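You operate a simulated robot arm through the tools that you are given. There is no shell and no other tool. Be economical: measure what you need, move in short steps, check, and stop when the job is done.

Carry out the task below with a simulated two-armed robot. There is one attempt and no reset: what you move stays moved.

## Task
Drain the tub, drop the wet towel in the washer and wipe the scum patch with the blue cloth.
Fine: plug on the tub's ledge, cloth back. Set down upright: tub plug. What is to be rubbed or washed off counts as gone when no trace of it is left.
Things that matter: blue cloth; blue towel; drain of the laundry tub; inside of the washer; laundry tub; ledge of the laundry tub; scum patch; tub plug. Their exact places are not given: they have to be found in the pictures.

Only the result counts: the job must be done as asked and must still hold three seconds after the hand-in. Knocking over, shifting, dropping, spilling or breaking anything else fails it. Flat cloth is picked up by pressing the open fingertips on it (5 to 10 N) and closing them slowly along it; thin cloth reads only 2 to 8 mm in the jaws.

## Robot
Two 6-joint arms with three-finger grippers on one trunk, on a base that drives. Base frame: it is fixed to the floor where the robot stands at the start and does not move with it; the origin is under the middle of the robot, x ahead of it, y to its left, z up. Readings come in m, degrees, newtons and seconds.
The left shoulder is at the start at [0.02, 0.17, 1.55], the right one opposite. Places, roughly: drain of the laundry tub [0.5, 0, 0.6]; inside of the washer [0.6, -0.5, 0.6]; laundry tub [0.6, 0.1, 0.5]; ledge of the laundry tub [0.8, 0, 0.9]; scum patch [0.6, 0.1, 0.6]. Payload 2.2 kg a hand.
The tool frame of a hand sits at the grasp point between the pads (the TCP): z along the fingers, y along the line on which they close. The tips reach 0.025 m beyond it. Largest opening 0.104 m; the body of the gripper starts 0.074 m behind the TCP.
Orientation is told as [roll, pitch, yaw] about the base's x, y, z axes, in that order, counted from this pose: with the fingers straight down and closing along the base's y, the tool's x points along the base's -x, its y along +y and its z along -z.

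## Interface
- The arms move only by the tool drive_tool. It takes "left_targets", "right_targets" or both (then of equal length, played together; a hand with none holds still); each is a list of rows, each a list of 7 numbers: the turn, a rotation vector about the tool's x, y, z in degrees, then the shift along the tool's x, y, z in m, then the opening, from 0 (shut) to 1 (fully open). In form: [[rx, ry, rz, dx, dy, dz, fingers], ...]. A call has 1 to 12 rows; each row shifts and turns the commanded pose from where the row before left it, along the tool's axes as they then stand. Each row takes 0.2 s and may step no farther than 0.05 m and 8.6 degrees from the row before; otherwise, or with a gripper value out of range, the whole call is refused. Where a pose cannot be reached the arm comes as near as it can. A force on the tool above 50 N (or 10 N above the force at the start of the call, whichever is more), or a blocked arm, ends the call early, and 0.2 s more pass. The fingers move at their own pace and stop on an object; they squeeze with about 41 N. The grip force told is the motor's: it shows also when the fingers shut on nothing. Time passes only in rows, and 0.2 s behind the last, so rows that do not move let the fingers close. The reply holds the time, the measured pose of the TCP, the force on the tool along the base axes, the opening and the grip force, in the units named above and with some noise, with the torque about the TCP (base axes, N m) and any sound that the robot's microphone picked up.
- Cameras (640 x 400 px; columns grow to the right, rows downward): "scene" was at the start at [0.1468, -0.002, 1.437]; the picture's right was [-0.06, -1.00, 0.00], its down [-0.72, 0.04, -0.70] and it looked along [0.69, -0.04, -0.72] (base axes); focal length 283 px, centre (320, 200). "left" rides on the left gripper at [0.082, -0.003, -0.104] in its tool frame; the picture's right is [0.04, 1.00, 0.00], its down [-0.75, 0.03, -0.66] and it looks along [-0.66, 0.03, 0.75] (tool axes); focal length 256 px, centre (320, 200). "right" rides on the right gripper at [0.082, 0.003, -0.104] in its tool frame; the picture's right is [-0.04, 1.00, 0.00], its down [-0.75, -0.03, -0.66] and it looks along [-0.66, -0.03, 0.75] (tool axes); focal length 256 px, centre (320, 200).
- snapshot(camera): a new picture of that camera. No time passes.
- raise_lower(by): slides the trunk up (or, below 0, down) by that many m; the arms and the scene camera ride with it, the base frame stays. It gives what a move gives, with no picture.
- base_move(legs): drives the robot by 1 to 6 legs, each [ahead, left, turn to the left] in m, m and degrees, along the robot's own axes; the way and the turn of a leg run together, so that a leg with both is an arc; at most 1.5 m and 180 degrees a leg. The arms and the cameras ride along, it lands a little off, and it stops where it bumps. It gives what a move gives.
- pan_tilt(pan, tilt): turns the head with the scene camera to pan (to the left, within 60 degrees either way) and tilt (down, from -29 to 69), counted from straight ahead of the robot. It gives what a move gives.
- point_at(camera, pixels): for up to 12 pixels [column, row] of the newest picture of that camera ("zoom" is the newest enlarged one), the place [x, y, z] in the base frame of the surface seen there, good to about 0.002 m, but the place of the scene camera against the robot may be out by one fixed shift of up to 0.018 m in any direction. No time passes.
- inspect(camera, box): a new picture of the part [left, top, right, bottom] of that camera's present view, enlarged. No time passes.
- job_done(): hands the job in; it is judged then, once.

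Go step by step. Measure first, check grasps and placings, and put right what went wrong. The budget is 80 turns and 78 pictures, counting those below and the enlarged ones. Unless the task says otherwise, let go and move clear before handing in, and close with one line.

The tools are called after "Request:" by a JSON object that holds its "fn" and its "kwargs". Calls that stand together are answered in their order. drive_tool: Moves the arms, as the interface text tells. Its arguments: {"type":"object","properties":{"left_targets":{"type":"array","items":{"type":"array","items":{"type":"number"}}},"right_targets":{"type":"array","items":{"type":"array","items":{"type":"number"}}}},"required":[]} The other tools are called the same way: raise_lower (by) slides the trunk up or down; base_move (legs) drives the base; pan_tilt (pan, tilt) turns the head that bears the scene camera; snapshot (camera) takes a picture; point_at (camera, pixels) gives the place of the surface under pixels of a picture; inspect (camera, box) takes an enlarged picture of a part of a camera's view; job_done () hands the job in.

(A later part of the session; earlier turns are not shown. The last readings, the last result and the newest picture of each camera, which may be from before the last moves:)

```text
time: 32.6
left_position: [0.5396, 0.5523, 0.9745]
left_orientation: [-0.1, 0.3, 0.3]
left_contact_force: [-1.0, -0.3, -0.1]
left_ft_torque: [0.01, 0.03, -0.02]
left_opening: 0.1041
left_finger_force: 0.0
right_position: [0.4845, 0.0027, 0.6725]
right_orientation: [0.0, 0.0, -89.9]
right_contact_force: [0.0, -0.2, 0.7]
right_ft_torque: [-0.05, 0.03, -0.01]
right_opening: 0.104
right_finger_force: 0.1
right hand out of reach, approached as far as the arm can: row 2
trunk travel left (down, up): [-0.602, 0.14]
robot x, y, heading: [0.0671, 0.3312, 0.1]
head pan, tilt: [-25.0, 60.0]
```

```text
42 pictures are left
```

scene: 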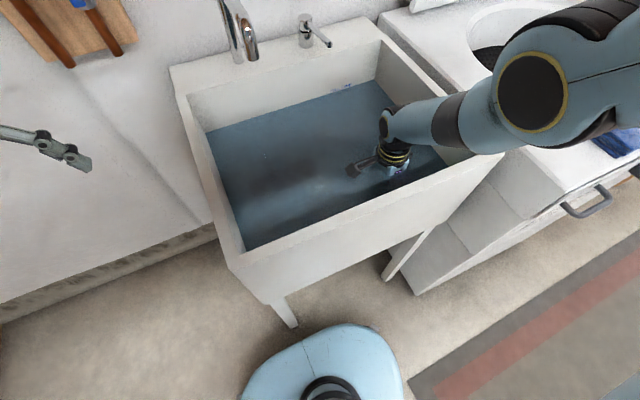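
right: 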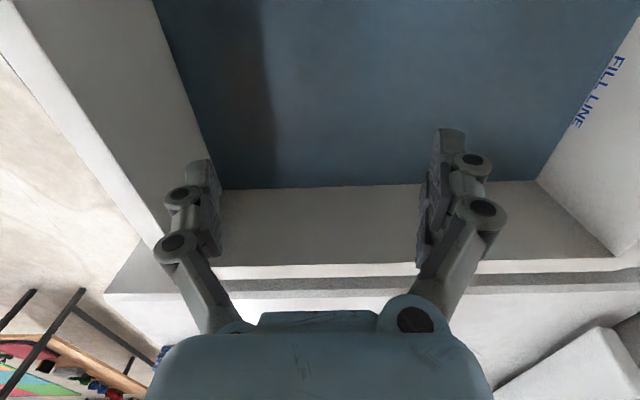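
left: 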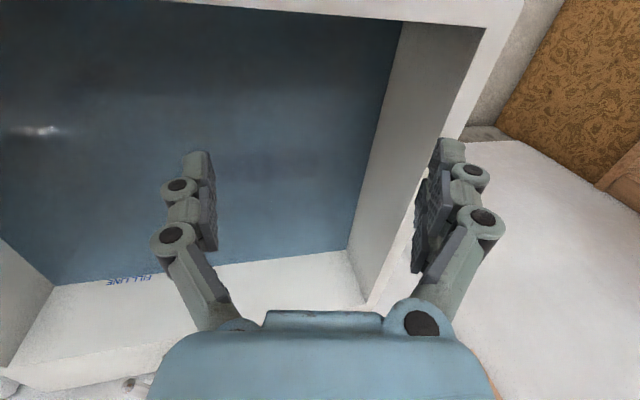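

No contact yet (force ≈0), TCP at 0.6725. I'll lower the trunk 0.02, nudge +x and close the fingers to feel for the plug's handle.

Request:
{"fn": "raise_lower", "kwargs": {"by": -0.02}}

Request:
{"fn": "drive_tool", "kwargs": {"right_targets": [[0, 0, 0, 0, 0.008, 0, 1], [0, 0, 0, 0, 0, 0, 0.5], [0, 0, 0, 0, 0, 0, 0.2], [0, 0, 0, 0, 0, 0, 0], [0, 0, 0, 0, 0, 0, 0], [0, 0, 0, 0, 0, 0, 0]]}}

```text
time: 33.1
left_position: [0.5381, 0.5537, 0.9593]
left_orientation: [-0.1, 0.4, 0.2]
left_contact_force: [0.8, 0.5, 1.1]
left_ft_torque: [0.03, 0.03, 0.02]
left_opening: 0.104
left_finger_force: 0.1
right_position: [0.4853, 0.0025, 0.6572]
right_orientation: [-0.1, 0.2, -89.9]
right_contact_force: [-3.8, 1.7, 12.3]
right_ft_torque: [-0.05, -0.28, 0.14]
right_opening: 0.1044
right_finger_force: 0.1
trunk travel left (down, up): [-0.585, 0.156]
robot x, y, heading: [0.0722, 0.3279, 0.0]
head pan, tilt: [-25.0, 60.0]
stopped: the force on the tool passed its limit at 90 N (the readings are from after the stop); the commanded pose is now the measured one
```

```text
time: 34.3
left_position: [0.5353, 0.5536, 0.9612]
left_orientation: [-0.2, 0.1, 0.3]
left_contact_force: [0.0, 0.1, 0.2]
left_ft_torque: [0.01, 0.02, -0.02]
left_opening: 0.104
left_finger_force: 0.0
right_position: [0.4902, 0.003, 0.6662]
right_orientation: [0.2, 0.0, -90.0]
right_contact_force: [-12.9, 2.7, 42.4]
right_ft_torque: [0.08, -0.22, -0.09]
right_opening: 0.0281
right_finger_force: 28.0
right hand out of reach, approached as far as the arm can: row 1
trunk travel left (down, up): [-0.585, 0.156]
robot x, y, heading: [0.0665, 0.3303, -0.1]
head pan, tilt: [-25.0, 60.0]
stopped in row 6 (right hand): the force on the tool passed its limit at 65 N (the readings are from after the stop); the commanded pose is now the measured one
```

The fingertips met the tub floor at z≈0.632 and the fingers closed on something 28 mm wide with 28 N: the plug's knob. I'll lift gently to pull it.

Request:
{"fn": "drive_tool", "kwargs": {"right_targets": [[0, 0, 0, 0, 0, -0.008, 0], [0, 0, 0, 0, 0, -0.01, 0], [0, 0, 0, 0, 0, -0.015, 0], [0, 0, 0, 0, 0, -0.02, 0]]}}

```text
time: 35.3
left_position: [0.5381, 0.5531, 0.9592]
left_orientation: [0.0, 0.2, 0.3]
left_contact_force: [-0.4, 0.5, 0.0]
left_ft_torque: [0.02, -0.02, -0.01]
left_opening: 0.1041
left_finger_force: 0.1
right_position: [0.4915, 0.0014, 0.7164]
right_orientation: [0.0, 0.0, -89.8]
right_contact_force: [-0.2, 0.6, -0.2]
right_ft_torque: [0.02, 0.0, -0.01]
right_opening: 0.0114
right_finger_force: 38.4
trunk travel left (down, up): [-0.585, 0.156]
robot x, y, heading: [0.0677, 0.3275, 0.2]
head pan, tilt: [-25.0, 60.0]
```

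The opening now reads 0.011 with 38 N; I'll let the fingers settle and look whether the plug is held.

Request:
{"fn": "drive_tool", "kwargs": {"right_targets": [[0, 0, 0, 0, 0, -0.03, 0], [0, 0, 0, 0, 0, -0.03, 0], [0, 0, 0, 0, 0, -0.03, 0]]}}

Request:
{"fn": "inspect", "kwargs": {"camera": "right", "box": [160, 0, 480, 200]}}

```text
time: 36.1
left_position: [0.5387, 0.5529, 0.959]
left_orientation: [-0.1, 0.3, 0.2]
left_contact_force: [0.0, 0.5, 0.0]
left_ft_torque: [0.0, -0.01, 0.03]
left_opening: 0.1039
left_finger_force: 0.1
right_position: [0.4884, 0.0029, 0.8052]
right_orientation: [-0.1, 0.0, -90.1]
right_contact_force: [-0.3, -0.3, -0.6]
right_ft_torque: [0.02, 0.0, -0.01]
right_opening: 0.0112
right_finger_force: 38.1
trunk travel left (down, up): [-0.585, 0.156]
robot x, y, heading: [0.0669, 0.3333, 0.1]
head pan, tilt: [-25.0, 60.0]
```

```text
2.00 times, centred on (320, 100) of right
```

zoom: 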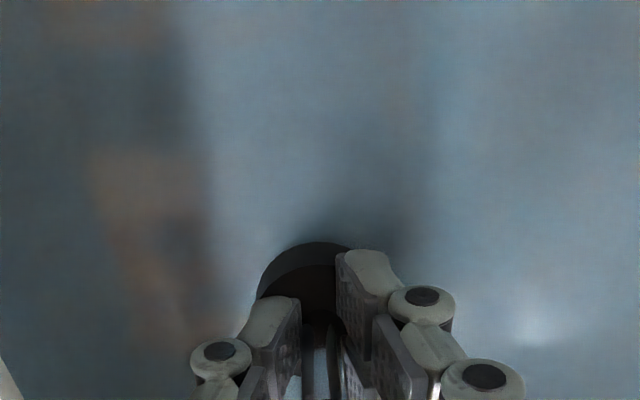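

The plug is out: its black disc hangs under the fingertips at zoom (310,275). I'll lift it clear and carry it over the rear ledge right of the tap (≈0.76,-0.04).

Request:
{"fn": "drive_tool", "kwargs": {"right_targets": [[0, 0, 0, 0, 0, -0.045, 0], [0, 0, 0, 0, 0, -0.045, 0], [0, 0, 0, 0, 0, -0.045, 0], [0, 0, 0, 0, 0, -0.045, 0], [0, 0, 0, -0.01, 0.045, 0, 0], [0, 0, 0, -0.01, 0.045, 0, 0], [0, 0, 0, -0.01, 0.045, 0, 0], [0, 0, 0, -0.005, 0.045, 0, 0], [0, 0, 0, 0, 0.045, 0, 0], [0, 0, 0, 0, 0.03, 0, 0]]}}

Request:
{"fn": "pan_tilt", "kwargs": {"pan": -20, "tilt": 42}}

Request:
{"fn": "snapshot", "kwargs": {"camera": "scene"}}

Request:
{"fn": "snapshot", "kwargs": {"camera": "right"}}

```text
time: 38.3
left_position: [0.5374, 0.5514, 0.9604]
left_orientation: [-0.2, 0.4, 0.2]
left_contact_force: [0.0, -0.5, 0.2]
left_ft_torque: [0.03, -0.01, 0.01]
left_opening: 0.1043
left_finger_force: 0.0
right_position: [0.7073, -0.0324, 0.9785]
right_orientation: [-0.2, 0.2, -90.0]
right_contact_force: [0.5, -0.3, -0.7]
right_ft_torque: [-0.01, 0.01, -0.01]
right_opening: 0.0111
right_finger_force: 38.4
right hand out of reach, approached as far as the arm can: row 4, 9, 10
trunk travel left (down, up): [-0.585, 0.156]
robot x, y, heading: [0.0647, 0.3277, -0.1]
head pan, tilt: [-25.0, 60.0]
```

```text
time: 39.1
left_position: [0.5388, 0.553, 0.9589]
left_orientation: [-0.1, 0.4, 0.2]
left_contact_force: [-0.2, -0.7, 0.3]
left_ft_torque: [0.0, 0.05, 0.03]
left_opening: 0.104
left_finger_force: 0.2
right_position: [0.7091, -0.0314, 0.9794]
right_orientation: [-0.2, 0.1, -90.0]
right_contact_force: [-0.3, -0.7, -1.0]
right_ft_torque: [0.0, -0.04, 0.01]
right_opening: 0.0113
right_finger_force: 38.5
trunk travel left (down, up): [-0.585, 0.156]
robot x, y, heading: [0.0683, 0.3271, 0.1]
head pan, tilt: [-20.0, 42.0]
```

```text
40 pictures are left
```

scene: 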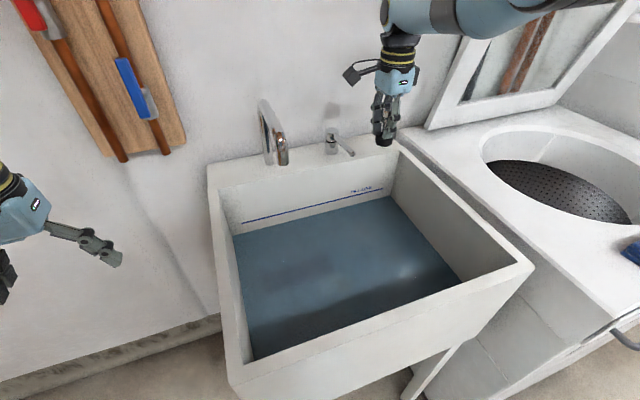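

```text
39 pictures are left
```

right: 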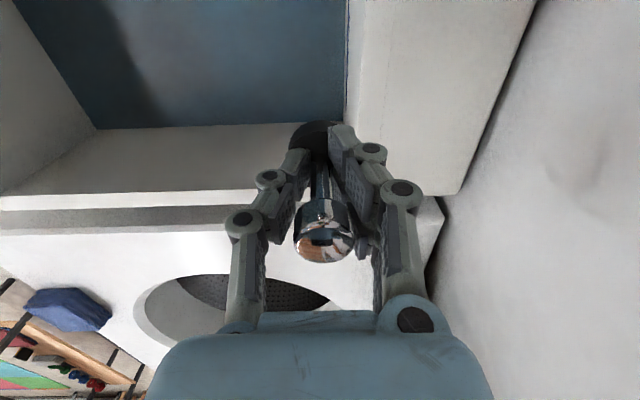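

The FILL LINE stripe is now exposed, so the water is draining, and the plug is held by its stem (disc at (318,135)). I'll measure the ledge edges and tub legs to pick the spot.

Request:
{"fn": "point_at", "kwargs": {"camera": "right", "pixels": [[358, 30], [352, 100], [440, 190], [530, 30], [460, 100], [400, 100]]}}

Request:
{"fn": "pan_tilt", "kwargs": {"pan": 0, "tilt": 69}}

Request:
{"fn": "snapshot", "kwargs": {"camera": "scene"}}

```text
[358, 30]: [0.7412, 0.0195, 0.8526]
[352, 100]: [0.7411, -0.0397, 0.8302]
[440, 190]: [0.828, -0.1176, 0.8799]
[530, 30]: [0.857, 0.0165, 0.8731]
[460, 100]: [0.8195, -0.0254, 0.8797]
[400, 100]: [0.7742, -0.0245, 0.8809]
```

```text
time: 40.0
left_position: [0.5386, 0.5532, 0.9582]
left_orientation: [-0.1, 0.3, 0.2]
left_contact_force: [0.7, -0.1, -0.5]
left_ft_torque: [-0.03, 0.01, 0.0]
left_opening: 0.1041
left_finger_force: 0.1
right_position: [0.7087, -0.0308, 0.9788]
right_orientation: [-0.2, 0.1, -90.0]
right_contact_force: [0.6, 0.1, -1.7]
right_ft_torque: [-0.02, -0.04, 0.0]
right_opening: 0.0114
right_finger_force: 38.7
trunk travel left (down, up): [-0.585, 0.156]
robot x, y, heading: [0.0707, 0.3303, 0.1]
head pan, tilt: [0.0, 68.8]
```

```text
38 pictures are left
```

scene: 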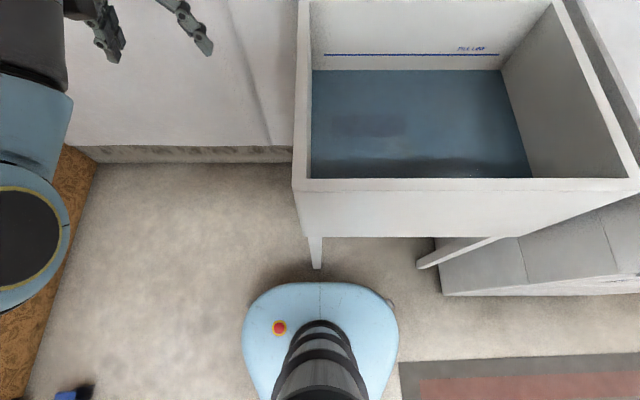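

The ledge spans x 0.745–0.855 at z≈0.880, so I need x≈0.79. I'll measure the tub legs versus the base front.

Request:
{"fn": "point_at", "kwargs": {"camera": "scene", "pixels": [[316, 262], [425, 264], [316, 272], [320, 286], [320, 282], [250, 330], [395, 330], [430, 270], [260, 300], [385, 300]]}}

```text
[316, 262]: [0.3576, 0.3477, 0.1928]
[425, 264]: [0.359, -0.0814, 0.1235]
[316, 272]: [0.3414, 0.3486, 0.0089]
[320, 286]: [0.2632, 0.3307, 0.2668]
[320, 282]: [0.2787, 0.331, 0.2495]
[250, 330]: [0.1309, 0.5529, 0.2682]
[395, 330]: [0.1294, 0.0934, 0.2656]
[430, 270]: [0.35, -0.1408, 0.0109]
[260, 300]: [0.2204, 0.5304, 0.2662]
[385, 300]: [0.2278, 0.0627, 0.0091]
```

The base front (0.28) has 0.065 m to the leg at 0.345. I'll drive 0.04 forward and 0.06 right, then reach further with a lower trunk.

Request:
{"fn": "base_move", "kwargs": {"legs": [[0.04, 0, 0], [0, -0.06, 0]]}}

Request:
{"fn": "drive_tool", "kwargs": {"right_targets": [[0, 0, 0, 0.03, 0, -0.04, 0], [0, 0, 0, 0.03, 0.02, -0.04, 0], [0, 0, 0, 0, 0.02, 0, 0], [0, 0, 0, 0, 0.02, 0, 0]]}}

```text
time: 41.0
left_position: [0.5632, 0.5542, 0.9587]
left_orientation: [0.0, 0.3, 0.2]
left_contact_force: [0.0, -0.6, -0.4]
left_ft_torque: [0.0, 0.02, 0.03]
left_opening: 0.1041
left_finger_force: 0.1
right_position: [0.7319, -0.031, 0.9786]
right_orientation: [-0.1, 0.2, -90.1]
right_contact_force: [0.3, 0.5, -1.3]
right_ft_torque: [0.0, -0.01, 0.01]
right_opening: 0.0109
right_finger_force: 37.8
trunk travel left (down, up): [-0.585, 0.156]
robot x, y, heading: [0.0902, 0.3339, 0.1]
head pan, tilt: [0.0, 68.8]
stopped in leg 1: the robot was blocked; the commanded pose is now the measured one
```

```text
refused: row 2 steps farther than a row can; nothing moved
```

The base bumped after 0.02 m. I'll back off 0.01, slide right 0.06 and continue with the arm in smaller steps.

Request:
{"fn": "base_move", "kwargs": {"legs": [[-0.01, 0, 0], [0, -0.06, 0]]}}

Request:
{"fn": "drive_tool", "kwargs": {"right_targets": [[0, 0, 0, 0.02, 0, -0.04, 0], [0, 0, 0, 0.02, 0.01, -0.04, 0], [0, 0, 0, 0.02, 0.02, 0, 0], [0, 0, 0, 0, 0.02, 0, 0], [0, 0, 0, 0, 0.02, 0, 0]]}}

```text
time: 42.3
left_position: [0.5509, 0.4914, 0.9603]
left_orientation: [0.0, 0.2, 0.2]
left_contact_force: [-0.8, -1.1, -0.1]
left_ft_torque: [0.05, -0.01, 0.0]
left_opening: 0.1039
left_finger_force: 0.1
right_position: [0.7205, -0.0927, 0.9803]
right_orientation: [0.0, 0.2, -90.0]
right_contact_force: [0.3, -1.7, -0.2]
right_ft_torque: [0.1, -0.02, 0.02]
right_opening: 0.011
right_finger_force: 38.1
trunk travel left (down, up): [-0.585, 0.156]
robot x, y, heading: [0.079, 0.2683, -0.1]
head pan, tilt: [0.0, 68.8]
```

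```text
time: 43.5
left_position: [0.5508, 0.4924, 0.9598]
left_orientation: [-0.1, 0.4, 0.2]
left_contact_force: [-0.1, 0.6, -0.4]
left_ft_torque: [-0.02, 0.02, -0.01]
left_opening: 0.1039
left_finger_force: 0.1
right_position: [0.7514, -0.0303, 1.0602]
right_orientation: [0.0, 0.0, -90.0]
right_contact_force: [-0.1, 1.4, -1.1]
right_ft_torque: [0.01, 0.01, -0.02]
right_opening: 0.0112
right_finger_force: 38.3
right hand out of reach, approached as far as the arm can: row 4, 5
trunk travel left (down, up): [-0.585, 0.156]
robot x, y, heading: [0.0797, 0.2718, 0.0]
head pan, tilt: [0.0, 68.8]
```

x=0.751 is the arm's limit here. With the base centred between the legs it can go further in, so I'll shift the hand left 0.05, slide the base right 0.11, then forward 0.05.

Request:
{"fn": "drive_tool", "kwargs": {"right_targets": [[0, 0, 0, 0.025, -0.02, 0, 0], [0, 0, 0, 0.025, -0.01, 0, 0]]}}

Request:
{"fn": "base_move", "kwargs": {"legs": [[0, -0.11, 0], [0.05, 0, 0]]}}

Request:
{"fn": "snapshot", "kwargs": {"camera": "right"}}

```text
time: 44.1
left_position: [0.5511, 0.4931, 0.9588]
left_orientation: [-0.1, 0.2, 0.2]
left_contact_force: [0.2, 0.0, -0.9]
left_ft_torque: [0.0, 0.0, -0.03]
left_opening: 0.1038
left_finger_force: 0.1
right_position: [0.7196, 0.0206, 1.0601]
right_orientation: [0.0, 0.0, -90.1]
right_contact_force: [0.3, 0.1, -0.8]
right_ft_torque: [-0.01, 0.0, -0.01]
right_opening: 0.0107
right_finger_force: 37.9
trunk travel left (down, up): [-0.585, 0.156]
robot x, y, heading: [0.0749, 0.2713, 0.1]
head pan, tilt: [0.0, 68.8]
```

```text
time: 45.8
left_position: [0.6018, 0.3833, 0.9588]
left_orientation: [0.0, 0.3, 0.1]
left_contact_force: [0.4, -0.2, 0.2]
left_ft_torque: [0.01, 0.04, -0.01]
left_opening: 0.104
left_finger_force: 0.0
right_position: [0.7697, -0.0917, 1.0593]
right_orientation: [-0.2, -0.1, -90.0]
right_contact_force: [0.7, 0.4, -1.6]
right_ft_torque: [-0.03, 0.08, 0.01]
right_opening: 0.0112
right_finger_force: 38.1
trunk travel left (down, up): [-0.585, 0.156]
robot x, y, heading: [0.1267, 0.1618, 0.1]
head pan, tilt: [0.0, 68.8]
```

```text
37 pictures are left
```

right: 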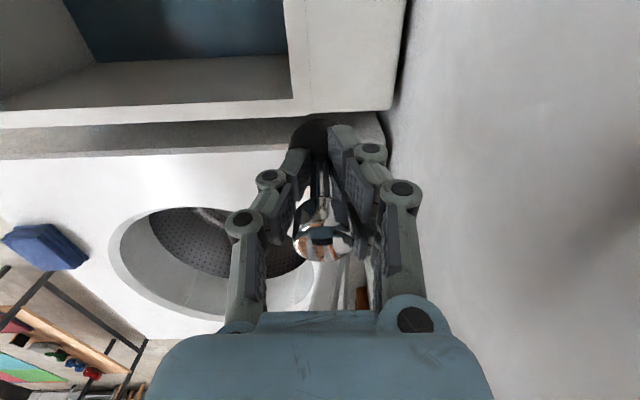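

The hand is at (0.770,-0.092). I'll move it to (0.80,-0.05) and at the same time raise the left hand, which is near the tub's left rim.

Request:
{"fn": "drive_tool", "kwargs": {"right_targets": [[0, 0, 0, 0.02, 0.01, 0, 0], [0, 0, 0, 0.02, 0.01, 0, 0], [0, 0, 0, 0, 0.01, 0, 0], [0, 0, 0, 0, 0, 0.03, 0]], "left_targets": [[0, 0, 0, 0, 0, -0.045, 1], [0, 0, 0, 0, 0, -0.045, 1], [0, 0, 0, 0, 0, -0.045, 1], [0, 0, 0, 0, 0, -0.045, 1]]}}

Request:
{"fn": "raise_lower", "kwargs": {"by": -0.08}}

Request:
{"fn": "snapshot", "kwargs": {"camera": "right"}}

```text
time: 46.8
left_position: [0.6777, 0.3738, 1.0278]
left_orientation: [0.0, 0.2, 0.2]
left_contact_force: [0.6, 0.5, -0.4]
left_ft_torque: [-0.02, 0.04, 0.01]
left_opening: 0.1039
left_finger_force: 0.0
left hand out of reach, approached as far as the arm can: row 1, 2, 3, 4
right_position: [0.796, -0.0504, 1.0292]
right_orientation: [0.0, 0.0, -90.1]
right_contact_force: [0.7, -0.7, -0.6]
right_ft_torque: [0.05, 0.02, -0.02]
right_opening: 0.0108
right_finger_force: 37.8
right hand out of reach, approached as far as the arm can: row 4
trunk travel left (down, up): [-0.585, 0.156]
robot x, y, heading: [0.1293, 0.163, 0.3]
head pan, tilt: [0.0, 68.8]
```

```text
time: 48.0
left_position: [0.6749, 0.3749, 0.9446]
left_orientation: [-0.2, 0.2, 0.2]
left_contact_force: [0.8, -0.3, -0.2]
left_ft_torque: [0.04, 0.01, 0.01]
left_opening: 0.1041
left_finger_force: 0.0
right_position: [0.7962, -0.0518, 0.9523]
right_orientation: [0.0, 0.0, -90.0]
right_contact_force: [0.0, 0.6, -0.7]
right_ft_torque: [0.0, 0.0, 0.0]
right_opening: 0.0104
right_finger_force: 37.3
trunk travel left (down, up): [-0.505, 0.236]
robot x, y, heading: [0.1261, 0.159, 0.0]
head pan, tilt: [0.0, 68.8]
```

```text
36 pictures are left
```

right: 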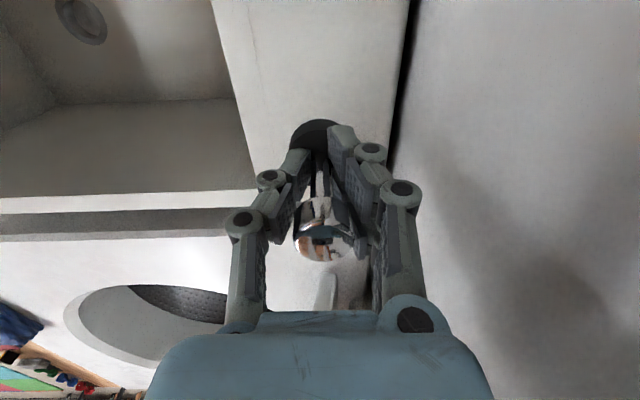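

The tub looks empty now (drain hole at top-left), and the plug disc is over the ledge. I'll lower in small steps watching the force.

Request:
{"fn": "raise_lower", "kwargs": {"by": -0.02}}

Request:
{"fn": "raise_lower", "kwargs": {"by": -0.01}}

Request:
{"fn": "inspect", "kwargs": {"camera": "right", "box": [200, 60, 440, 210]}}

```text
time: 48.6
left_position: [0.6758, 0.3757, 0.923]
left_orientation: [-0.1, 0.1, 0.0]
left_contact_force: [-0.3, 0.0, 0.0]
left_ft_torque: [0.0, -0.01, -0.01]
left_opening: 0.1039
left_finger_force: 0.0
right_position: [0.7974, -0.0521, 0.9316]
right_orientation: [-0.2, 0.0, -90.1]
right_contact_force: [0.1, -0.4, 0.2]
right_ft_torque: [0.03, -0.04, 0.0]
right_opening: 0.0108
right_finger_force: 37.5
trunk travel left (down, up): [-0.485, 0.256]
robot x, y, heading: [0.1257, 0.158, 0.1]
head pan, tilt: [0.0, 68.8]
```

```text
time: 49.2
left_position: [0.674, 0.3749, 0.9133]
left_orientation: [-0.1, 0.0, 0.1]
left_contact_force: [-0.2, 0.2, 0.2]
left_ft_torque: [-0.01, -0.01, -0.03]
left_opening: 0.1037
left_finger_force: 0.0
right_position: [0.7966, -0.0523, 0.9246]
right_orientation: [-0.1, -0.1, -90.1]
right_contact_force: [-4.4, -2.2, 19.9]
right_ft_torque: [0.08, -0.09, 0.04]
right_opening: 0.0105
right_finger_force: 37.5
trunk travel left (down, up): [-0.475, 0.266]
robot x, y, heading: [0.1279, 0.1623, -0.1]
head pan, tilt: [0.0, 68.8]
```

```text
2.67 times, centred on (320, 135) of right
```

zoom: 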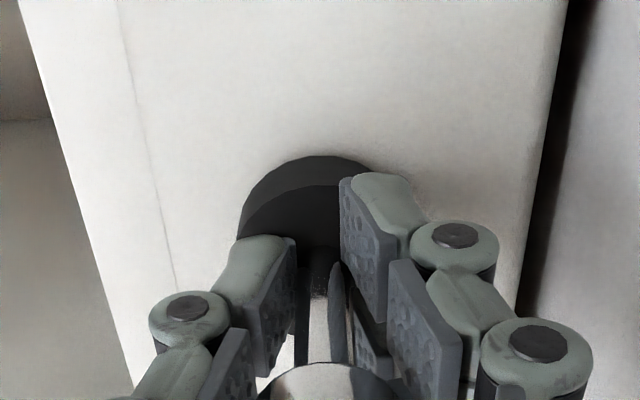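

The plug rests on the ledge with 20 N. I'll ease off 2 mm, open partly (the wall is close), and rise straight up.

Request:
{"fn": "drive_tool", "kwargs": {"right_targets": [[0, 0, 0, 0, 0, -0.002, 0], [0, 0, 0, 0, 0, 0, 0.2], [0, 0, 0, 0, 0, 0, 0.45], [0, 0, 0, 0, 0, 0, 0.55], [0, 0, 0, 0, 0, 0, 0.55]]}}

Request:
{"fn": "raise_lower", "kwargs": {"by": 0.12}}

Request:
{"fn": "snapshot", "kwargs": {"camera": "right"}}

Request:
{"fn": "pan_tilt", "kwargs": {"pan": -5, "tilt": 52}}

Request:
{"fn": "snapshot", "kwargs": {"camera": "scene"}}

```text
time: 50.4
left_position: [0.6746, 0.3746, 0.9138]
left_orientation: [-0.1, 0.2, 0.0]
left_contact_force: [-1.0, 0.0, -0.3]
left_ft_torque: [-0.02, -0.02, -0.03]
left_opening: 0.1039
left_finger_force: 0.1
right_position: [0.7972, -0.0511, 0.9219]
right_orientation: [-0.4, -0.1, -90.1]
right_contact_force: [-0.6, -0.1, -0.7]
right_ft_torque: [0.0, -0.01, 0.0]
right_opening: 0.0571
right_finger_force: 0.2
trunk travel left (down, up): [-0.475, 0.266]
robot x, y, heading: [0.1303, 0.1585, -0.3]
head pan, tilt: [0.0, 68.8]
```

```text
time: 51.9
left_position: [0.6743, 0.3747, 1.0319]
left_orientation: [0.0, 0.2, 0.0]
left_contact_force: [0.1, 0.6, 0.4]
left_ft_torque: [0.03, -0.01, -0.01]
left_opening: 0.1041
left_finger_force: 0.1
right_position: [0.7986, -0.0516, 1.0481]
right_orientation: [0.1, 0.0, -90.1]
right_contact_force: [0.4, 0.5, 0.9]
right_ft_torque: [0.02, 0.01, 0.0]
right_opening: 0.0571
right_finger_force: 0.1
trunk travel left (down, up): [-0.595, 0.146]
robot x, y, heading: [0.1283, 0.1592, 0.1]
head pan, tilt: [0.0, 68.8]
```

```text
34 pictures are left
```

right: 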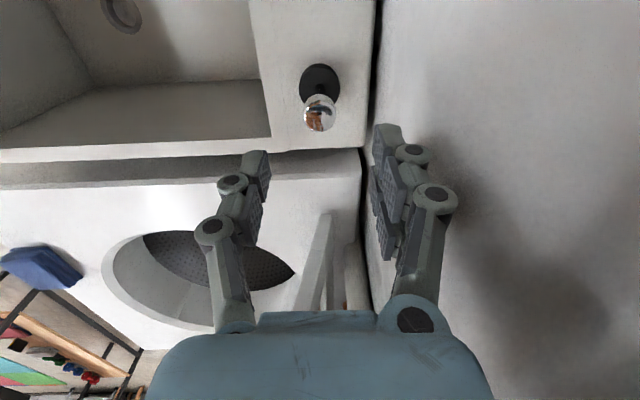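

```text
time: 52.7
left_position: [0.6752, 0.3748, 1.0327]
left_orientation: [-0.2, 0.2, 0.2]
left_contact_force: [-0.2, 1.1, -0.1]
left_ft_torque: [0.03, 0.01, 0.04]
left_opening: 0.1038
left_finger_force: 0.1
right_position: [0.7974, -0.0513, 1.0485]
right_orientation: [0.1, 0.1, -90.1]
right_contact_force: [0.3, -0.8, -0.2]
right_ft_torque: [0.04, 0.01, 0.02]
right_opening: 0.0571
right_finger_force: 0.0
trunk travel left (down, up): [-0.595, 0.146]
robot x, y, heading: [0.1299, 0.1637, 0.0]
head pan, tilt: [-5.0, 52.0]
```

```text
33 pictures are left
```

scene: 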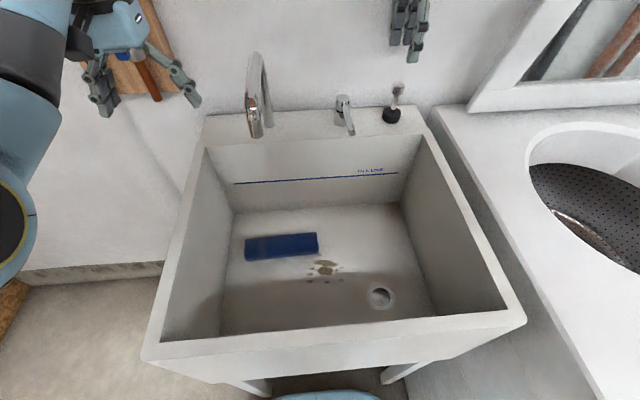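

The plug stands upright on the ledge (scene (391,112)), the tub is empty, with the folded blue towel at (280,246), scum at (325,268) and the drain at (381,297). I'll measure and zoom.

Request:
{"fn": "inspect", "kwargs": {"camera": "scene", "box": [200, 200, 440, 350]}}

Request:
{"fn": "point_at", "kwargs": {"camera": "scene", "pixels": [[247, 240], [248, 258], [317, 235], [318, 252], [282, 243], [325, 268], [308, 280], [342, 266], [381, 297], [230, 220], [225, 330], [440, 310]]}}

```text
2.67 times, centred on (320, 275) of scene
```

zoom: 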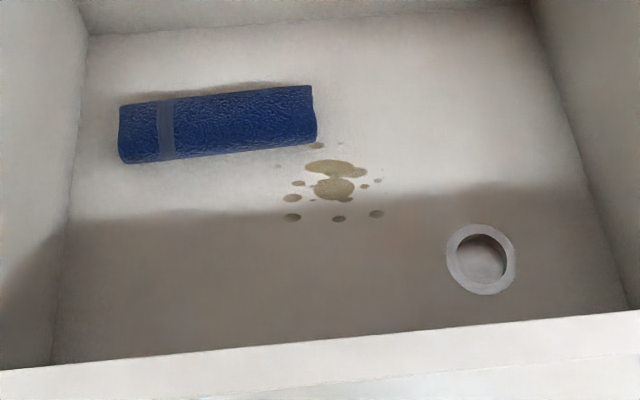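

```text
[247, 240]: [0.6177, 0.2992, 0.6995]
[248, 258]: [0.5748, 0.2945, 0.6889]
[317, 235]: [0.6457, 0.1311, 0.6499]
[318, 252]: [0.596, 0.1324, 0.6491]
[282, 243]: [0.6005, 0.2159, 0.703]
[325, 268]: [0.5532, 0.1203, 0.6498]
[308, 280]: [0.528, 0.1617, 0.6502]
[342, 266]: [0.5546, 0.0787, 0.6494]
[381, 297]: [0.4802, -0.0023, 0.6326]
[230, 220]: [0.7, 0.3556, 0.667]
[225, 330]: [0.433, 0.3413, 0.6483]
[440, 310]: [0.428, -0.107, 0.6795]
```

Floor is at ≈0.64 (scene reads ~0.01 high); the towel is a roll at about x 0.57–0.63, y 0.135–0.30, top ≈0.695. I'll retract the hand, back off, and shift left so that the right hand is above the towel.

Request:
{"fn": "drive_tool", "kwargs": {"right_targets": [[0, 0, 0, 0, -0.045, -0.01, 0.55], [0, 0, 0, 0, -0.045, -0.01, 0.8], [0, 0, 0, 0, -0.045, 0, 1], [0, 0, 0, 0, -0.005, 0, 1]]}}

Request:
{"fn": "base_move", "kwargs": {"legs": [[-0.055, 0, 0], [0, 0.27, 0]]}}

Request:
{"fn": "snapshot", "kwargs": {"camera": "right"}}

```text
time: 53.7
left_position: [0.675, 0.373, 1.0323]
left_orientation: [-0.1, 0.2, 0.1]
left_contact_force: [-1.1, -0.4, -0.4]
left_ft_torque: [-0.02, 0.0, 0.02]
left_opening: 0.1038
left_finger_force: 0.0
right_position: [0.795, -0.0496, 1.044]
right_orientation: [0.1, -0.1, -90.1]
right_contact_force: [-0.4, 0.6, 0.7]
right_ft_torque: [-0.01, -0.01, 0.0]
right_opening: 0.1038
right_finger_force: 0.2
right hand out of reach, approached as far as the arm can: row 1, 2, 3, 4
trunk travel left (down, up): [-0.595, 0.146]
robot x, y, heading: [0.1306, 0.1594, 0.0]
head pan, tilt: [-5.0, 52.0]
```

```text
time: 56.2
left_position: [0.6213, 0.6301, 1.0327]
left_orientation: [-0.1, 0.1, -0.4]
left_contact_force: [-0.3, 1.0, -0.2]
left_ft_torque: [-0.01, 0.02, 0.01]
left_opening: 0.1042
left_finger_force: 0.0
right_position: [0.7386, 0.1897, 1.0447]
right_orientation: [0.2, -1.1, -91.8]
right_contact_force: [-0.7, -7.3, -0.6]
right_ft_torque: [-0.04, -0.04, -0.37]
right_opening: 0.1039
right_finger_force: 0.1
trunk travel left (down, up): [-0.595, 0.146]
robot x, y, heading: [0.0778, 0.4222, -0.5]
head pan, tilt: [-5.0, 52.0]
stopped in leg 2: the force on the tool passed its limit at 56 N (the readings are from after the stop); the commanded pose is now the measured one
```

```text
31 pictures are left
```

right: 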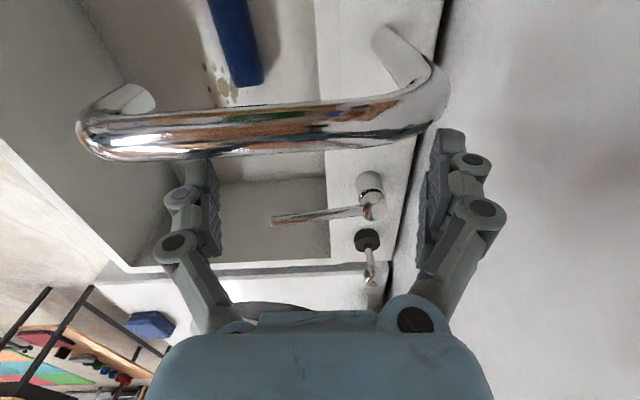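

The arm did not retract, and the hand touched the faucet spout (stopped at 56 N). I'll back right away from it and then retract the arm alone.

Request:
{"fn": "base_move", "kwargs": {"legs": [[0, -0.08, 0]]}}

Request:
{"fn": "raise_lower", "kwargs": {"by": 0.14}}

Request:
{"fn": "drive_tool", "kwargs": {"right_targets": [[0, 0, 0, 0, -0.03, 0.01, 1], [0, 0, 0, 0, -0.04, 0.01, 1], [0, 0, 0, 0, -0.04, 0, 1]]}}

Request:
{"fn": "snapshot", "kwargs": {"camera": "scene"}}

```text
time: 57.2
left_position: [0.6213, 0.5491, 1.0334]
left_orientation: [0.0, 0.2, -0.3]
left_contact_force: [-0.3, -0.7, 0.5]
left_ft_torque: [0.07, -0.01, 0.03]
left_opening: 0.1041
left_finger_force: 0.1
right_position: [0.7401, 0.1112, 1.0448]
right_orientation: [0.3, -0.8, -91.5]
right_contact_force: [-0.3, -1.0, 0.0]
right_ft_torque: [0.09, 0.04, 0.0]
right_opening: 0.104
right_finger_force: 0.0
trunk travel left (down, up): [-0.595, 0.146]
robot x, y, heading: [0.075, 0.3387, -0.3]
head pan, tilt: [-5.0, 52.0]
```

```text
time: 58.9
left_position: [0.6219, 0.5502, 1.1718]
left_orientation: [-0.1, 0.2, -0.2]
left_contact_force: [0.3, 0.2, -0.4]
left_ft_torque: [0.01, 0.01, 0.02]
left_opening: 0.1043
left_finger_force: 0.1
right_position: [0.7394, 0.1115, 1.1843]
right_orientation: [0.2, -0.9, -91.5]
right_contact_force: [-0.5, 0.0, -0.2]
right_ft_torque: [0.02, 0.0, -0.02]
right_opening: 0.1038
right_finger_force: 0.0
trunk travel left (down, up): [-0.735, 0.006]
robot x, y, heading: [0.0695, 0.345, -0.4]
head pan, tilt: [-5.0, 52.0]
```

```text
time: 59.7
left_position: [0.6206, 0.5507, 1.173]
left_orientation: [-0.1, 0.2, -0.3]
left_contact_force: [0.4, 0.1, -0.5]
left_ft_torque: [0.03, -0.02, -0.01]
left_opening: 0.1041
left_finger_force: 0.1
right_position: [0.7257, 0.115, 1.1413]
right_orientation: [0.3, -1.0, -91.5]
right_contact_force: [0.2, -0.5, 0.8]
right_ft_torque: [0.02, 0.01, 0.0]
right_opening: 0.104
right_finger_force: 0.2
right hand out of reach, approached as far as the arm can: row 1, 2, 3
trunk travel left (down, up): [-0.735, 0.006]
robot x, y, heading: [0.0723, 0.3408, -0.3]
head pan, tilt: [-5.0, 52.0]
```

```text
30 pictures are left
```

scene: 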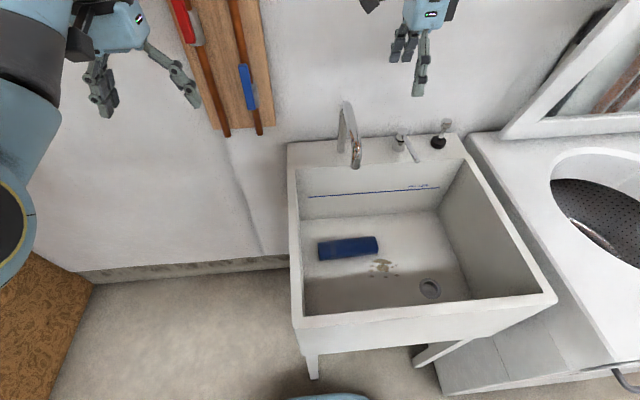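

The faucet and plug look undisturbed. The arm is near its stretched limit; I'll keep retracting it, toward lower x and slightly down.

Request:
{"fn": "drive_tool", "kwargs": {"right_targets": [[0, 0, 0, 0, -0.03, 0.02, 1], [0, 0, 0, 0, -0.03, 0.02, 1], [0, 0, 0, 0, -0.03, 0.02, 1]]}}

```text
time: 60.5
left_position: [0.6203, 0.5512, 1.1735]
left_orientation: [-0.1, 0.2, -0.2]
left_contact_force: [0.0, -0.3, -0.1]
left_ft_torque: [0.01, -0.02, 0.0]
left_opening: 0.104
left_finger_force: 0.0
right_position: [0.6955, 0.1205, 1.0582]
right_orientation: [0.2, -1.0, -91.4]
right_contact_force: [0.0, 0.1, -0.3]
right_ft_torque: [0.05, 0.04, -0.01]
right_opening: 0.1041
right_finger_force: 0.0
right hand out of reach, approached as far as the arm can: row 1, 2, 3
trunk travel left (down, up): [-0.735, 0.006]
robot x, y, heading: [0.0731, 0.3438, -0.2]
head pan, tilt: [-5.0, 52.0]
```

The hand is inside its lateral limit; it needs to be further to the robot's right. I'll measure the faucet spout extents before shifting.

Request:
{"fn": "point_at", "kwargs": {"camera": "scene", "pixels": [[346, 104], [356, 164], [343, 140], [356, 145], [341, 120], [397, 146], [414, 158], [439, 142]]}}

Request:
{"fn": "drive_tool", "kwargs": {"right_targets": [[0, 0, 0, -0.04, 0, 0, 1], [0, 0, 0, -0.04, 0, 0, 1], [0, 0, 0, -0.03, 0, 0, 1], [0, 0, 0, 0, 0, 0, 1]]}}

```text
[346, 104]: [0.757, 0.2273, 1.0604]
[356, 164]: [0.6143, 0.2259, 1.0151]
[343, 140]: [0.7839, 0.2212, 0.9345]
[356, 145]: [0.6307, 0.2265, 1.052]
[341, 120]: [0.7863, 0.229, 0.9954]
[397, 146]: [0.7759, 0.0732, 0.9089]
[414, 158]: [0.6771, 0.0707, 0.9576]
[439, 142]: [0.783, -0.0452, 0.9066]
```

```text
time: 61.5
left_position: [0.6214, 0.5492, 1.1725]
left_orientation: [-0.1, 0.3, -0.3]
left_contact_force: [-0.4, 0.6, 0.2]
left_ft_torque: [0.0, -0.04, -0.03]
left_opening: 0.1041
left_finger_force: 0.2
right_position: [0.6924, 0.0137, 1.0598]
right_orientation: [0.4, -1.0, -91.5]
right_contact_force: [-0.8, -0.9, -0.6]
right_ft_torque: [0.0, 0.0, 0.0]
right_opening: 0.104
right_finger_force: 0.0
right hand out of reach, approached as far as the arm can: row 1
trunk travel left (down, up): [-0.735, 0.006]
robot x, y, heading: [0.0723, 0.3433, -0.2]
head pan, tilt: [-5.0, 52.0]
```

The spout tip sits at about (0.62,0.226,1.0), right above the towel, so I must go down in front of it (x≈0.48), then slide under it with the hand leaned. First I'll retract the hand fully.

Request:
{"fn": "drive_tool", "kwargs": {"right_targets": [[0, 0, 0, 0, -0.045, 0, 1], [0, 0, 0, 0, -0.045, 0, 1], [0, 0, 0, 0, -0.045, 0, 1], [0, 0, 0, 0, 0, 0, 1]]}}

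```text
time: 62.5
left_position: [0.621, 0.5501, 1.1734]
left_orientation: [-0.1, 0.2, -0.2]
left_contact_force: [-0.8, -0.8, 0.1]
left_ft_torque: [0.0, 0.02, 0.01]
left_opening: 0.1038
left_finger_force: 0.1
right_position: [0.6596, 0.0003, 1.0018]
right_orientation: [0.2, -0.9, -91.4]
right_contact_force: [-0.3, 0.4, -0.6]
right_ft_torque: [0.0, -0.02, -0.02]
right_opening: 0.1041
right_finger_force: 0.0
right hand out of reach, approached as far as the arm can: row 1, 2, 3
trunk travel left (down, up): [-0.735, 0.006]
robot x, y, heading: [0.0708, 0.3392, -0.3]
head pan, tilt: [-5.0, 52.0]
```

The arm refuses to retract, which suggests that its elbow configuration changed when stretched. I'll look at the arm itself.

Request:
{"fn": "pan_tilt", "kwargs": {"pan": -30, "tilt": 25}}

Request:
{"fn": "snapshot", "kwargs": {"camera": "scene"}}

```text
time: 63.4
left_position: [0.6207, 0.5509, 1.1725]
left_orientation: [-0.2, 0.2, -0.2]
left_contact_force: [-0.4, 0.1, -0.1]
left_ft_torque: [0.01, 0.0, 0.02]
left_opening: 0.1044
left_finger_force: 0.0
right_position: [0.6581, -0.0019, 1.0024]
right_orientation: [0.3, -0.9, -91.4]
right_contact_force: [0.0, 0.2, -0.3]
right_ft_torque: [0.0, 0.02, -0.01]
right_opening: 0.1041
right_finger_force: 0.0
trunk travel left (down, up): [-0.735, 0.006]
robot x, y, heading: [0.0709, 0.3401, -0.3]
head pan, tilt: [-30.0, 25.0]
```

```text
29 pictures are left
```

scene: 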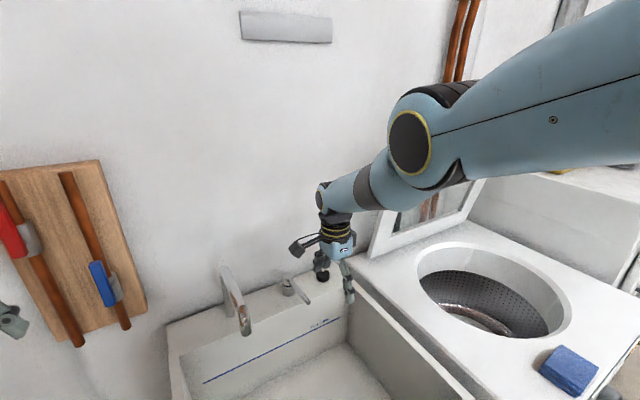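

The arm is stretched nearly straight. Last time lifting straight up freed it, so I'll do that.

Request:
{"fn": "drive_tool", "kwargs": {"right_targets": [[0, 0, 0, 0, 0, -0.04, 1], [0, 0, 0, 0, 0, -0.04, 1], [0, 0, 0, 0, -0.04, 0, 1], [0, 0, 0, 0, -0.04, 0, 1], [0, 0, 0, 0, 0, 0, 1]]}}

```text
time: 64.6
left_position: [0.621, 0.5506, 1.1719]
left_orientation: [-0.1, 0.1, -0.1]
left_contact_force: [-0.1, -0.2, 0.7]
left_ft_torque: [-0.03, 0.0, 0.01]
left_opening: 0.1038
left_finger_force: 0.0
right_position: [0.6774, -0.014, 1.0427]
right_orientation: [0.1, -1.0, -91.3]
right_contact_force: [-0.5, 0.1, -0.6]
right_ft_torque: [0.03, 0.0, 0.03]
right_opening: 0.1041
right_finger_force: 0.1
right hand out of reach, approached as far as the arm can: row 1, 2, 3, 4
trunk travel left (down, up): [-0.735, 0.006]
robot x, y, heading: [0.071, 0.3425, -0.3]
head pan, tilt: [-30.0, 25.0]
```

It slides along its reach sphere only. I'll follow the sphere down to the steep pose (≈0.48, 0, 0.80), which earlier was freed by lifting.

Request:
{"fn": "drive_tool", "kwargs": {"right_targets": [[0, 0, 0, 0, -0.03, 0.035, 1], [0, 0, 0, 0, -0.03, 0.035, 1], [0, 0, 0, 0, -0.03, 0.035, 1], [0, 0, 0, 0, -0.03, 0.035, 1], [0, 0, 0, 0, -0.03, 0.035, 1], [0, 0, 0, 0, -0.03, 0.035, 1], [0, 0, 0, 0, 0, -0.045, 1], [0, 0, 0, 0, 0, -0.045, 1], [0, 0, 0, 0, 0, -0.045, 1], [0, 0, 0, 0, 0, 0, 1]]}}

```text
time: 66.8
left_position: [0.6195, 0.5498, 1.1723]
left_orientation: [-0.1, 0.1, -0.2]
left_contact_force: [0.1, 0.4, 0.1]
left_ft_torque: [0.02, 0.05, 0.0]
left_opening: 0.104
left_finger_force: 0.0
right_position: [0.5128, -0.0104, 0.9699]
right_orientation: [0.2, -0.9, -91.4]
right_contact_force: [-0.1, 0.6, -0.5]
right_ft_torque: [-0.01, 0.01, 0.02]
right_opening: 0.1041
right_finger_force: 0.1
right hand out of reach, approached as far as the arm can: row 1, 2, 3, 6
trunk travel left (down, up): [-0.735, 0.006]
robot x, y, heading: [0.0733, 0.3444, -0.1]
head pan, tilt: [-30.0, 25.0]
```

Freed: the hand is at (0.513,-0.010,0.970). I'll shift the base left 0.18 so the hand lies at y≈0.17, then lean it 12° and bring it to x≈0.47.

Request:
{"fn": "base_move", "kwargs": {"legs": [[0, 0.18, 0]]}}

Request:
{"fn": "drive_tool", "kwargs": {"right_targets": [[0, 0, 0, 0, -0.02, 0, 1], [0, 6, 0, 0, -0.02, 0, 1], [0, 6, 0, 0, 0, 0, 1], [0, 0, 0, 0, 0, 0, 1]]}}

Request:
{"fn": "raise_lower", "kwargs": {"by": -0.08}}

Request:
{"fn": "snapshot", "kwargs": {"camera": "right"}}

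```text
time: 68.3
left_position: [0.6231, 0.7277, 1.1735]
left_orientation: [-0.1, 0.0, -0.4]
left_contact_force: [-0.2, 0.1, 0.2]
left_ft_torque: [-0.03, 0.02, -0.01]
left_opening: 0.1042
left_finger_force: 0.1
right_position: [0.5116, 0.1684, 0.9717]
right_orientation: [0.4, -1.0, -91.7]
right_contact_force: [-0.8, 0.3, -0.2]
right_ft_torque: [0.0, 0.01, 0.0]
right_opening: 0.1039
right_finger_force: 0.0
trunk travel left (down, up): [-0.735, 0.006]
robot x, y, heading: [0.0732, 0.5237, -0.5]
head pan, tilt: [-30.0, 25.0]
```

```text
time: 69.3
left_position: [0.6225, 0.7285, 1.1728]
left_orientation: [-0.2, 0.2, -0.4]
left_contact_force: [0.0, -0.4, -0.5]
left_ft_torque: [0.01, 0.02, 0.01]
left_opening: 0.1041
left_finger_force: 0.1
right_position: [0.4716, 0.1702, 0.9707]
right_orientation: [0.3, 11.1, -91.6]
right_contact_force: [0.3, -0.1, -0.5]
right_ft_torque: [-0.04, 0.0, 0.02]
right_opening: 0.104
right_finger_force: 0.0
trunk travel left (down, up): [-0.735, 0.006]
robot x, y, heading: [0.0749, 0.5178, -0.6]
head pan, tilt: [-30.0, 25.0]
```

```text
time: 70.5
left_position: [0.6233, 0.7268, 1.0933]
left_orientation: [-0.1, 0.1, -0.5]
left_contact_force: [-0.2, 0.4, -0.3]
left_ft_torque: [0.05, 0.01, -0.01]
left_opening: 0.1041
left_finger_force: 0.0
right_position: [0.473, 0.1693, 0.8902]
right_orientation: [0.3, 11.0, -91.5]
right_contact_force: [-1.0, 0.2, 0.2]
right_ft_torque: [0.03, 0.02, 0.0]
right_opening: 0.1039
right_finger_force: 0.0
trunk travel left (down, up): [-0.655, 0.086]
robot x, y, heading: [0.0753, 0.5172, -0.4]
head pan, tilt: [-30.0, 25.0]
```

```text
28 pictures are left
```

right: 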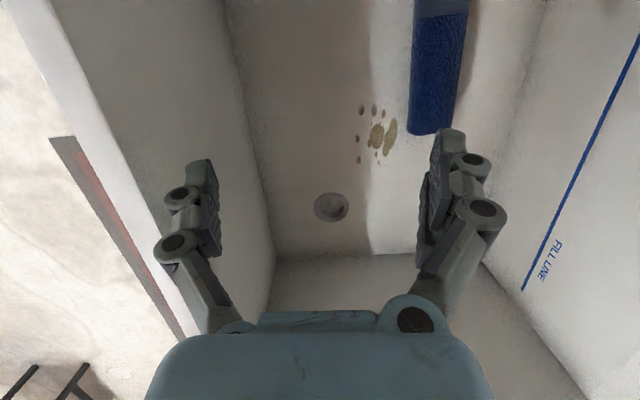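

The right camera sees the towel, scum and drain clearly. I'll measure them with this (accurate) camera.

Request:
{"fn": "point_at", "kwargs": {"camera": "right", "pixels": [[412, 130], [450, 132], [416, 40], [466, 40], [440, 20], [430, 90], [378, 138], [391, 138], [358, 160], [331, 207], [340, 120], [375, 180]]}}

Request:
{"fn": "inspect", "kwargs": {"camera": "right", "box": [320, 0, 480, 100]}}

```text
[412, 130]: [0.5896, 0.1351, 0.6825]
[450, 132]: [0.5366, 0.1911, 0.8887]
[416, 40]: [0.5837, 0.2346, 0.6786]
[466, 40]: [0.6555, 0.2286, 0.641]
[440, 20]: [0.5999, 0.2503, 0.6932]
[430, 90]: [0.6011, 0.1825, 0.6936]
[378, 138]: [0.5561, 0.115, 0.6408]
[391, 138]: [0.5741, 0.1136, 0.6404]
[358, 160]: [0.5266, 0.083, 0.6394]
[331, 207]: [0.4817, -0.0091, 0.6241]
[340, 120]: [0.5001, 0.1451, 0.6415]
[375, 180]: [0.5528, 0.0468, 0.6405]
```

```text
4.00 times, centred on (400, 50) of right
```

zoom: 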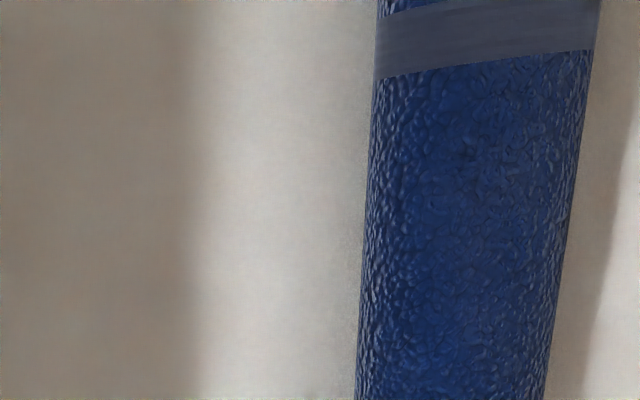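

Towel: centre line x≈0.608, top 0.693, y 0.135–0.30; floor 0.6405. I'll lower the trunk to TCP≈0.735 in front of the towel, then slide over it.

Request:
{"fn": "raise_lower", "kwargs": {"by": -0.155}}

Request:
{"fn": "drive_tool", "kwargs": {"right_targets": [[0, 0, 0, 0, 0.045, 0, 1], [0, 0, 0, 0, 0.045, 0, 1], [0, 0, 0, 0, 0.045, 0, 1], [0, 0, 0, 0, 0, 0, 1]]}}

Request:
{"fn": "snapshot", "kwargs": {"camera": "right"}}

```text
time: 72.3
left_position: [0.6234, 0.7282, 0.9375]
left_orientation: [-0.2, 0.1, -0.5]
left_contact_force: [0.4, 0.4, -0.1]
left_ft_torque: [-0.01, -0.01, -0.02]
left_opening: 0.104
left_finger_force: 0.0
right_position: [0.4725, 0.1693, 0.7354]
right_orientation: [0.3, 10.9, -91.6]
right_contact_force: [-0.2, -0.1, -0.2]
right_ft_torque: [0.02, -0.03, 0.0]
right_opening: 0.104
right_finger_force: 0.0
trunk travel left (down, up): [-0.5, 0.241]
robot x, y, heading: [0.0775, 0.5228, -0.7]
head pan, tilt: [-30.0, 25.0]
```

```text
time: 73.3
left_position: [0.6229, 0.7266, 0.9375]
left_orientation: [-0.1, 0.0, -0.4]
left_contact_force: [0.3, 0.4, -0.2]
left_ft_torque: [0.0, -0.03, 0.01]
left_opening: 0.104
left_finger_force: 0.1
right_position: [0.607, 0.1641, 0.7371]
right_orientation: [0.4, 11.0, -91.4]
right_contact_force: [-0.2, -0.2, 0.6]
right_ft_torque: [0.02, 0.0, -0.05]
right_opening: 0.1041
right_finger_force: 0.1
trunk travel left (down, up): [-0.5, 0.241]
robot x, y, heading: [0.0754, 0.5189, -0.3]
head pan, tilt: [-30.0, 25.0]
```

```text
26 pictures are left
```

right: 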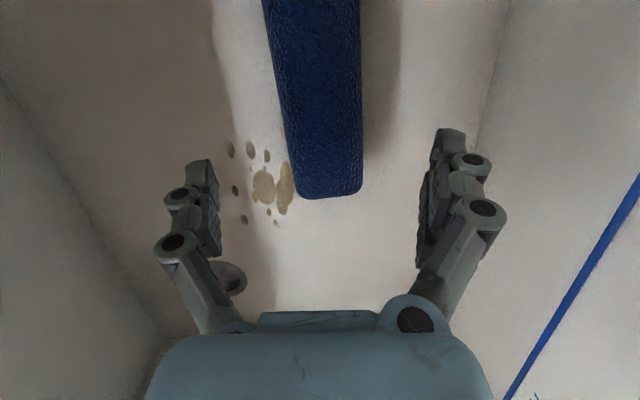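

The towel lies between the fingers. I'll lower 0.06 and close on it.

Request:
{"fn": "raise_lower", "kwargs": {"by": -0.06}}

Request:
{"fn": "drive_tool", "kwargs": {"right_targets": [[0, 0, 0, 0, 0, 0, 0.6], [0, 0, 0, 0, 0, 0, 0.3], [0, 0, 0, 0, 0, 0, 0], [0, 0, 0, 0, 0, 0, 0], [0, 0, 0, 0, 0, 0, 0]]}}

```text
time: 74.3
left_position: [0.6239, 0.7282, 0.8779]
left_orientation: [-0.1, 0.0, -0.4]
left_contact_force: [-0.4, -0.2, -0.9]
left_ft_torque: [0.02, -0.01, 0.0]
left_opening: 0.1042
left_finger_force: 0.0
right_position: [0.6073, 0.1658, 0.6778]
right_orientation: [0.2, 11.0, -91.6]
right_contact_force: [0.4, -0.1, 0.2]
right_ft_torque: [0.01, 0.0, -0.03]
right_opening: 0.1039
right_finger_force: 0.0
trunk travel left (down, up): [-0.44, 0.301]
robot x, y, heading: [0.0743, 0.5211, -0.4]
head pan, tilt: [-30.0, 25.0]
```

```text
time: 75.5
left_position: [0.6242, 0.7282, 0.8763]
left_orientation: [-0.1, 0.0, -0.4]
left_contact_force: [0.3, 0.7, -0.3]
left_ft_torque: [0.0, 0.01, -0.01]
left_opening: 0.1039
left_finger_force: 0.1
right_position: [0.6077, 0.165, 0.6765]
right_orientation: [0.3, 11.0, -91.5]
right_contact_force: [-0.2, -0.2, 2.0]
right_ft_torque: [-0.03, -0.05, 0.06]
right_opening: 0.0629
right_finger_force: 40.8
trunk travel left (down, up): [-0.44, 0.301]
robot x, y, heading: [0.0718, 0.5188, -0.6]
head pan, tilt: [-30.0, 25.0]
```

The towel is gripped (opening 0.063, 41 N). I'll lift 0.06 and slide back from beneath the spout.

Request:
{"fn": "raise_lower", "kwargs": {"by": 0.06}}

Request:
{"fn": "drive_tool", "kwargs": {"right_targets": [[0, 0, 0, 0, -0.03, 0, 0], [0, 0, 0, 0, -0.035, 0, 0], [0, 0, 0, 0, -0.035, 0, 0], [0, 0, 0, 0, -0.02, 0, 0], [0, 0, 0, 0, 0, 0, 0]]}}

Request:
{"fn": "snapshot", "kwargs": {"camera": "right"}}

```text
time: 76.5
left_position: [0.6243, 0.729, 0.9366]
left_orientation: [0.0, 0.1, -0.4]
left_contact_force: [0.6, -0.2, -0.3]
left_ft_torque: [-0.01, 0.05, -0.01]
left_opening: 0.1038
left_finger_force: 0.1
right_position: [0.6088, 0.1657, 0.7359]
right_orientation: [0.2, 10.9, -91.6]
right_contact_force: [0.4, -0.5, -0.7]
right_ft_torque: [-0.07, 0.0, 0.0]
right_opening: 0.0625
right_finger_force: 41.0
trunk travel left (down, up): [-0.5, 0.241]
robot x, y, heading: [0.0736, 0.517, -0.8]
head pan, tilt: [-30.0, 25.0]
```

```text
time: 77.7
left_position: [0.6244, 0.7283, 0.9356]
left_orientation: [-0.1, 0.0, -0.5]
left_contact_force: [0.4, 0.2, -0.3]
left_ft_torque: [0.0, -0.03, 0.01]
left_opening: 0.1041
left_finger_force: 0.2
right_position: [0.4867, 0.1691, 0.7352]
right_orientation: [0.4, 11.0, -91.6]
right_contact_force: [-0.1, 0.0, -1.3]
right_ft_torque: [-0.06, -0.01, 0.0]
right_opening: 0.0618
right_finger_force: 41.0
trunk travel left (down, up): [-0.5, 0.241]
robot x, y, heading: [0.0752, 0.5168, -0.6]
head pan, tilt: [-30.0, 25.0]
```

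```text
25 pictures are left
```

right: 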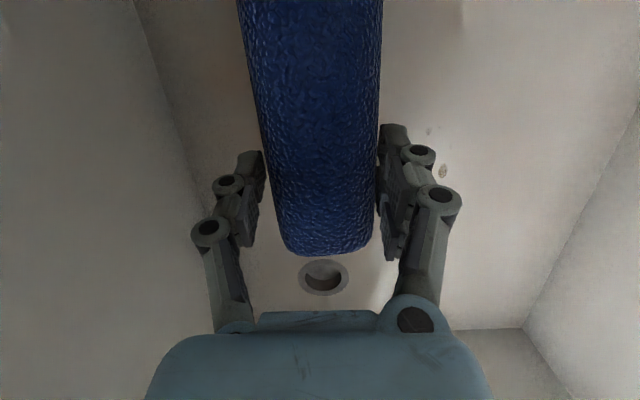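

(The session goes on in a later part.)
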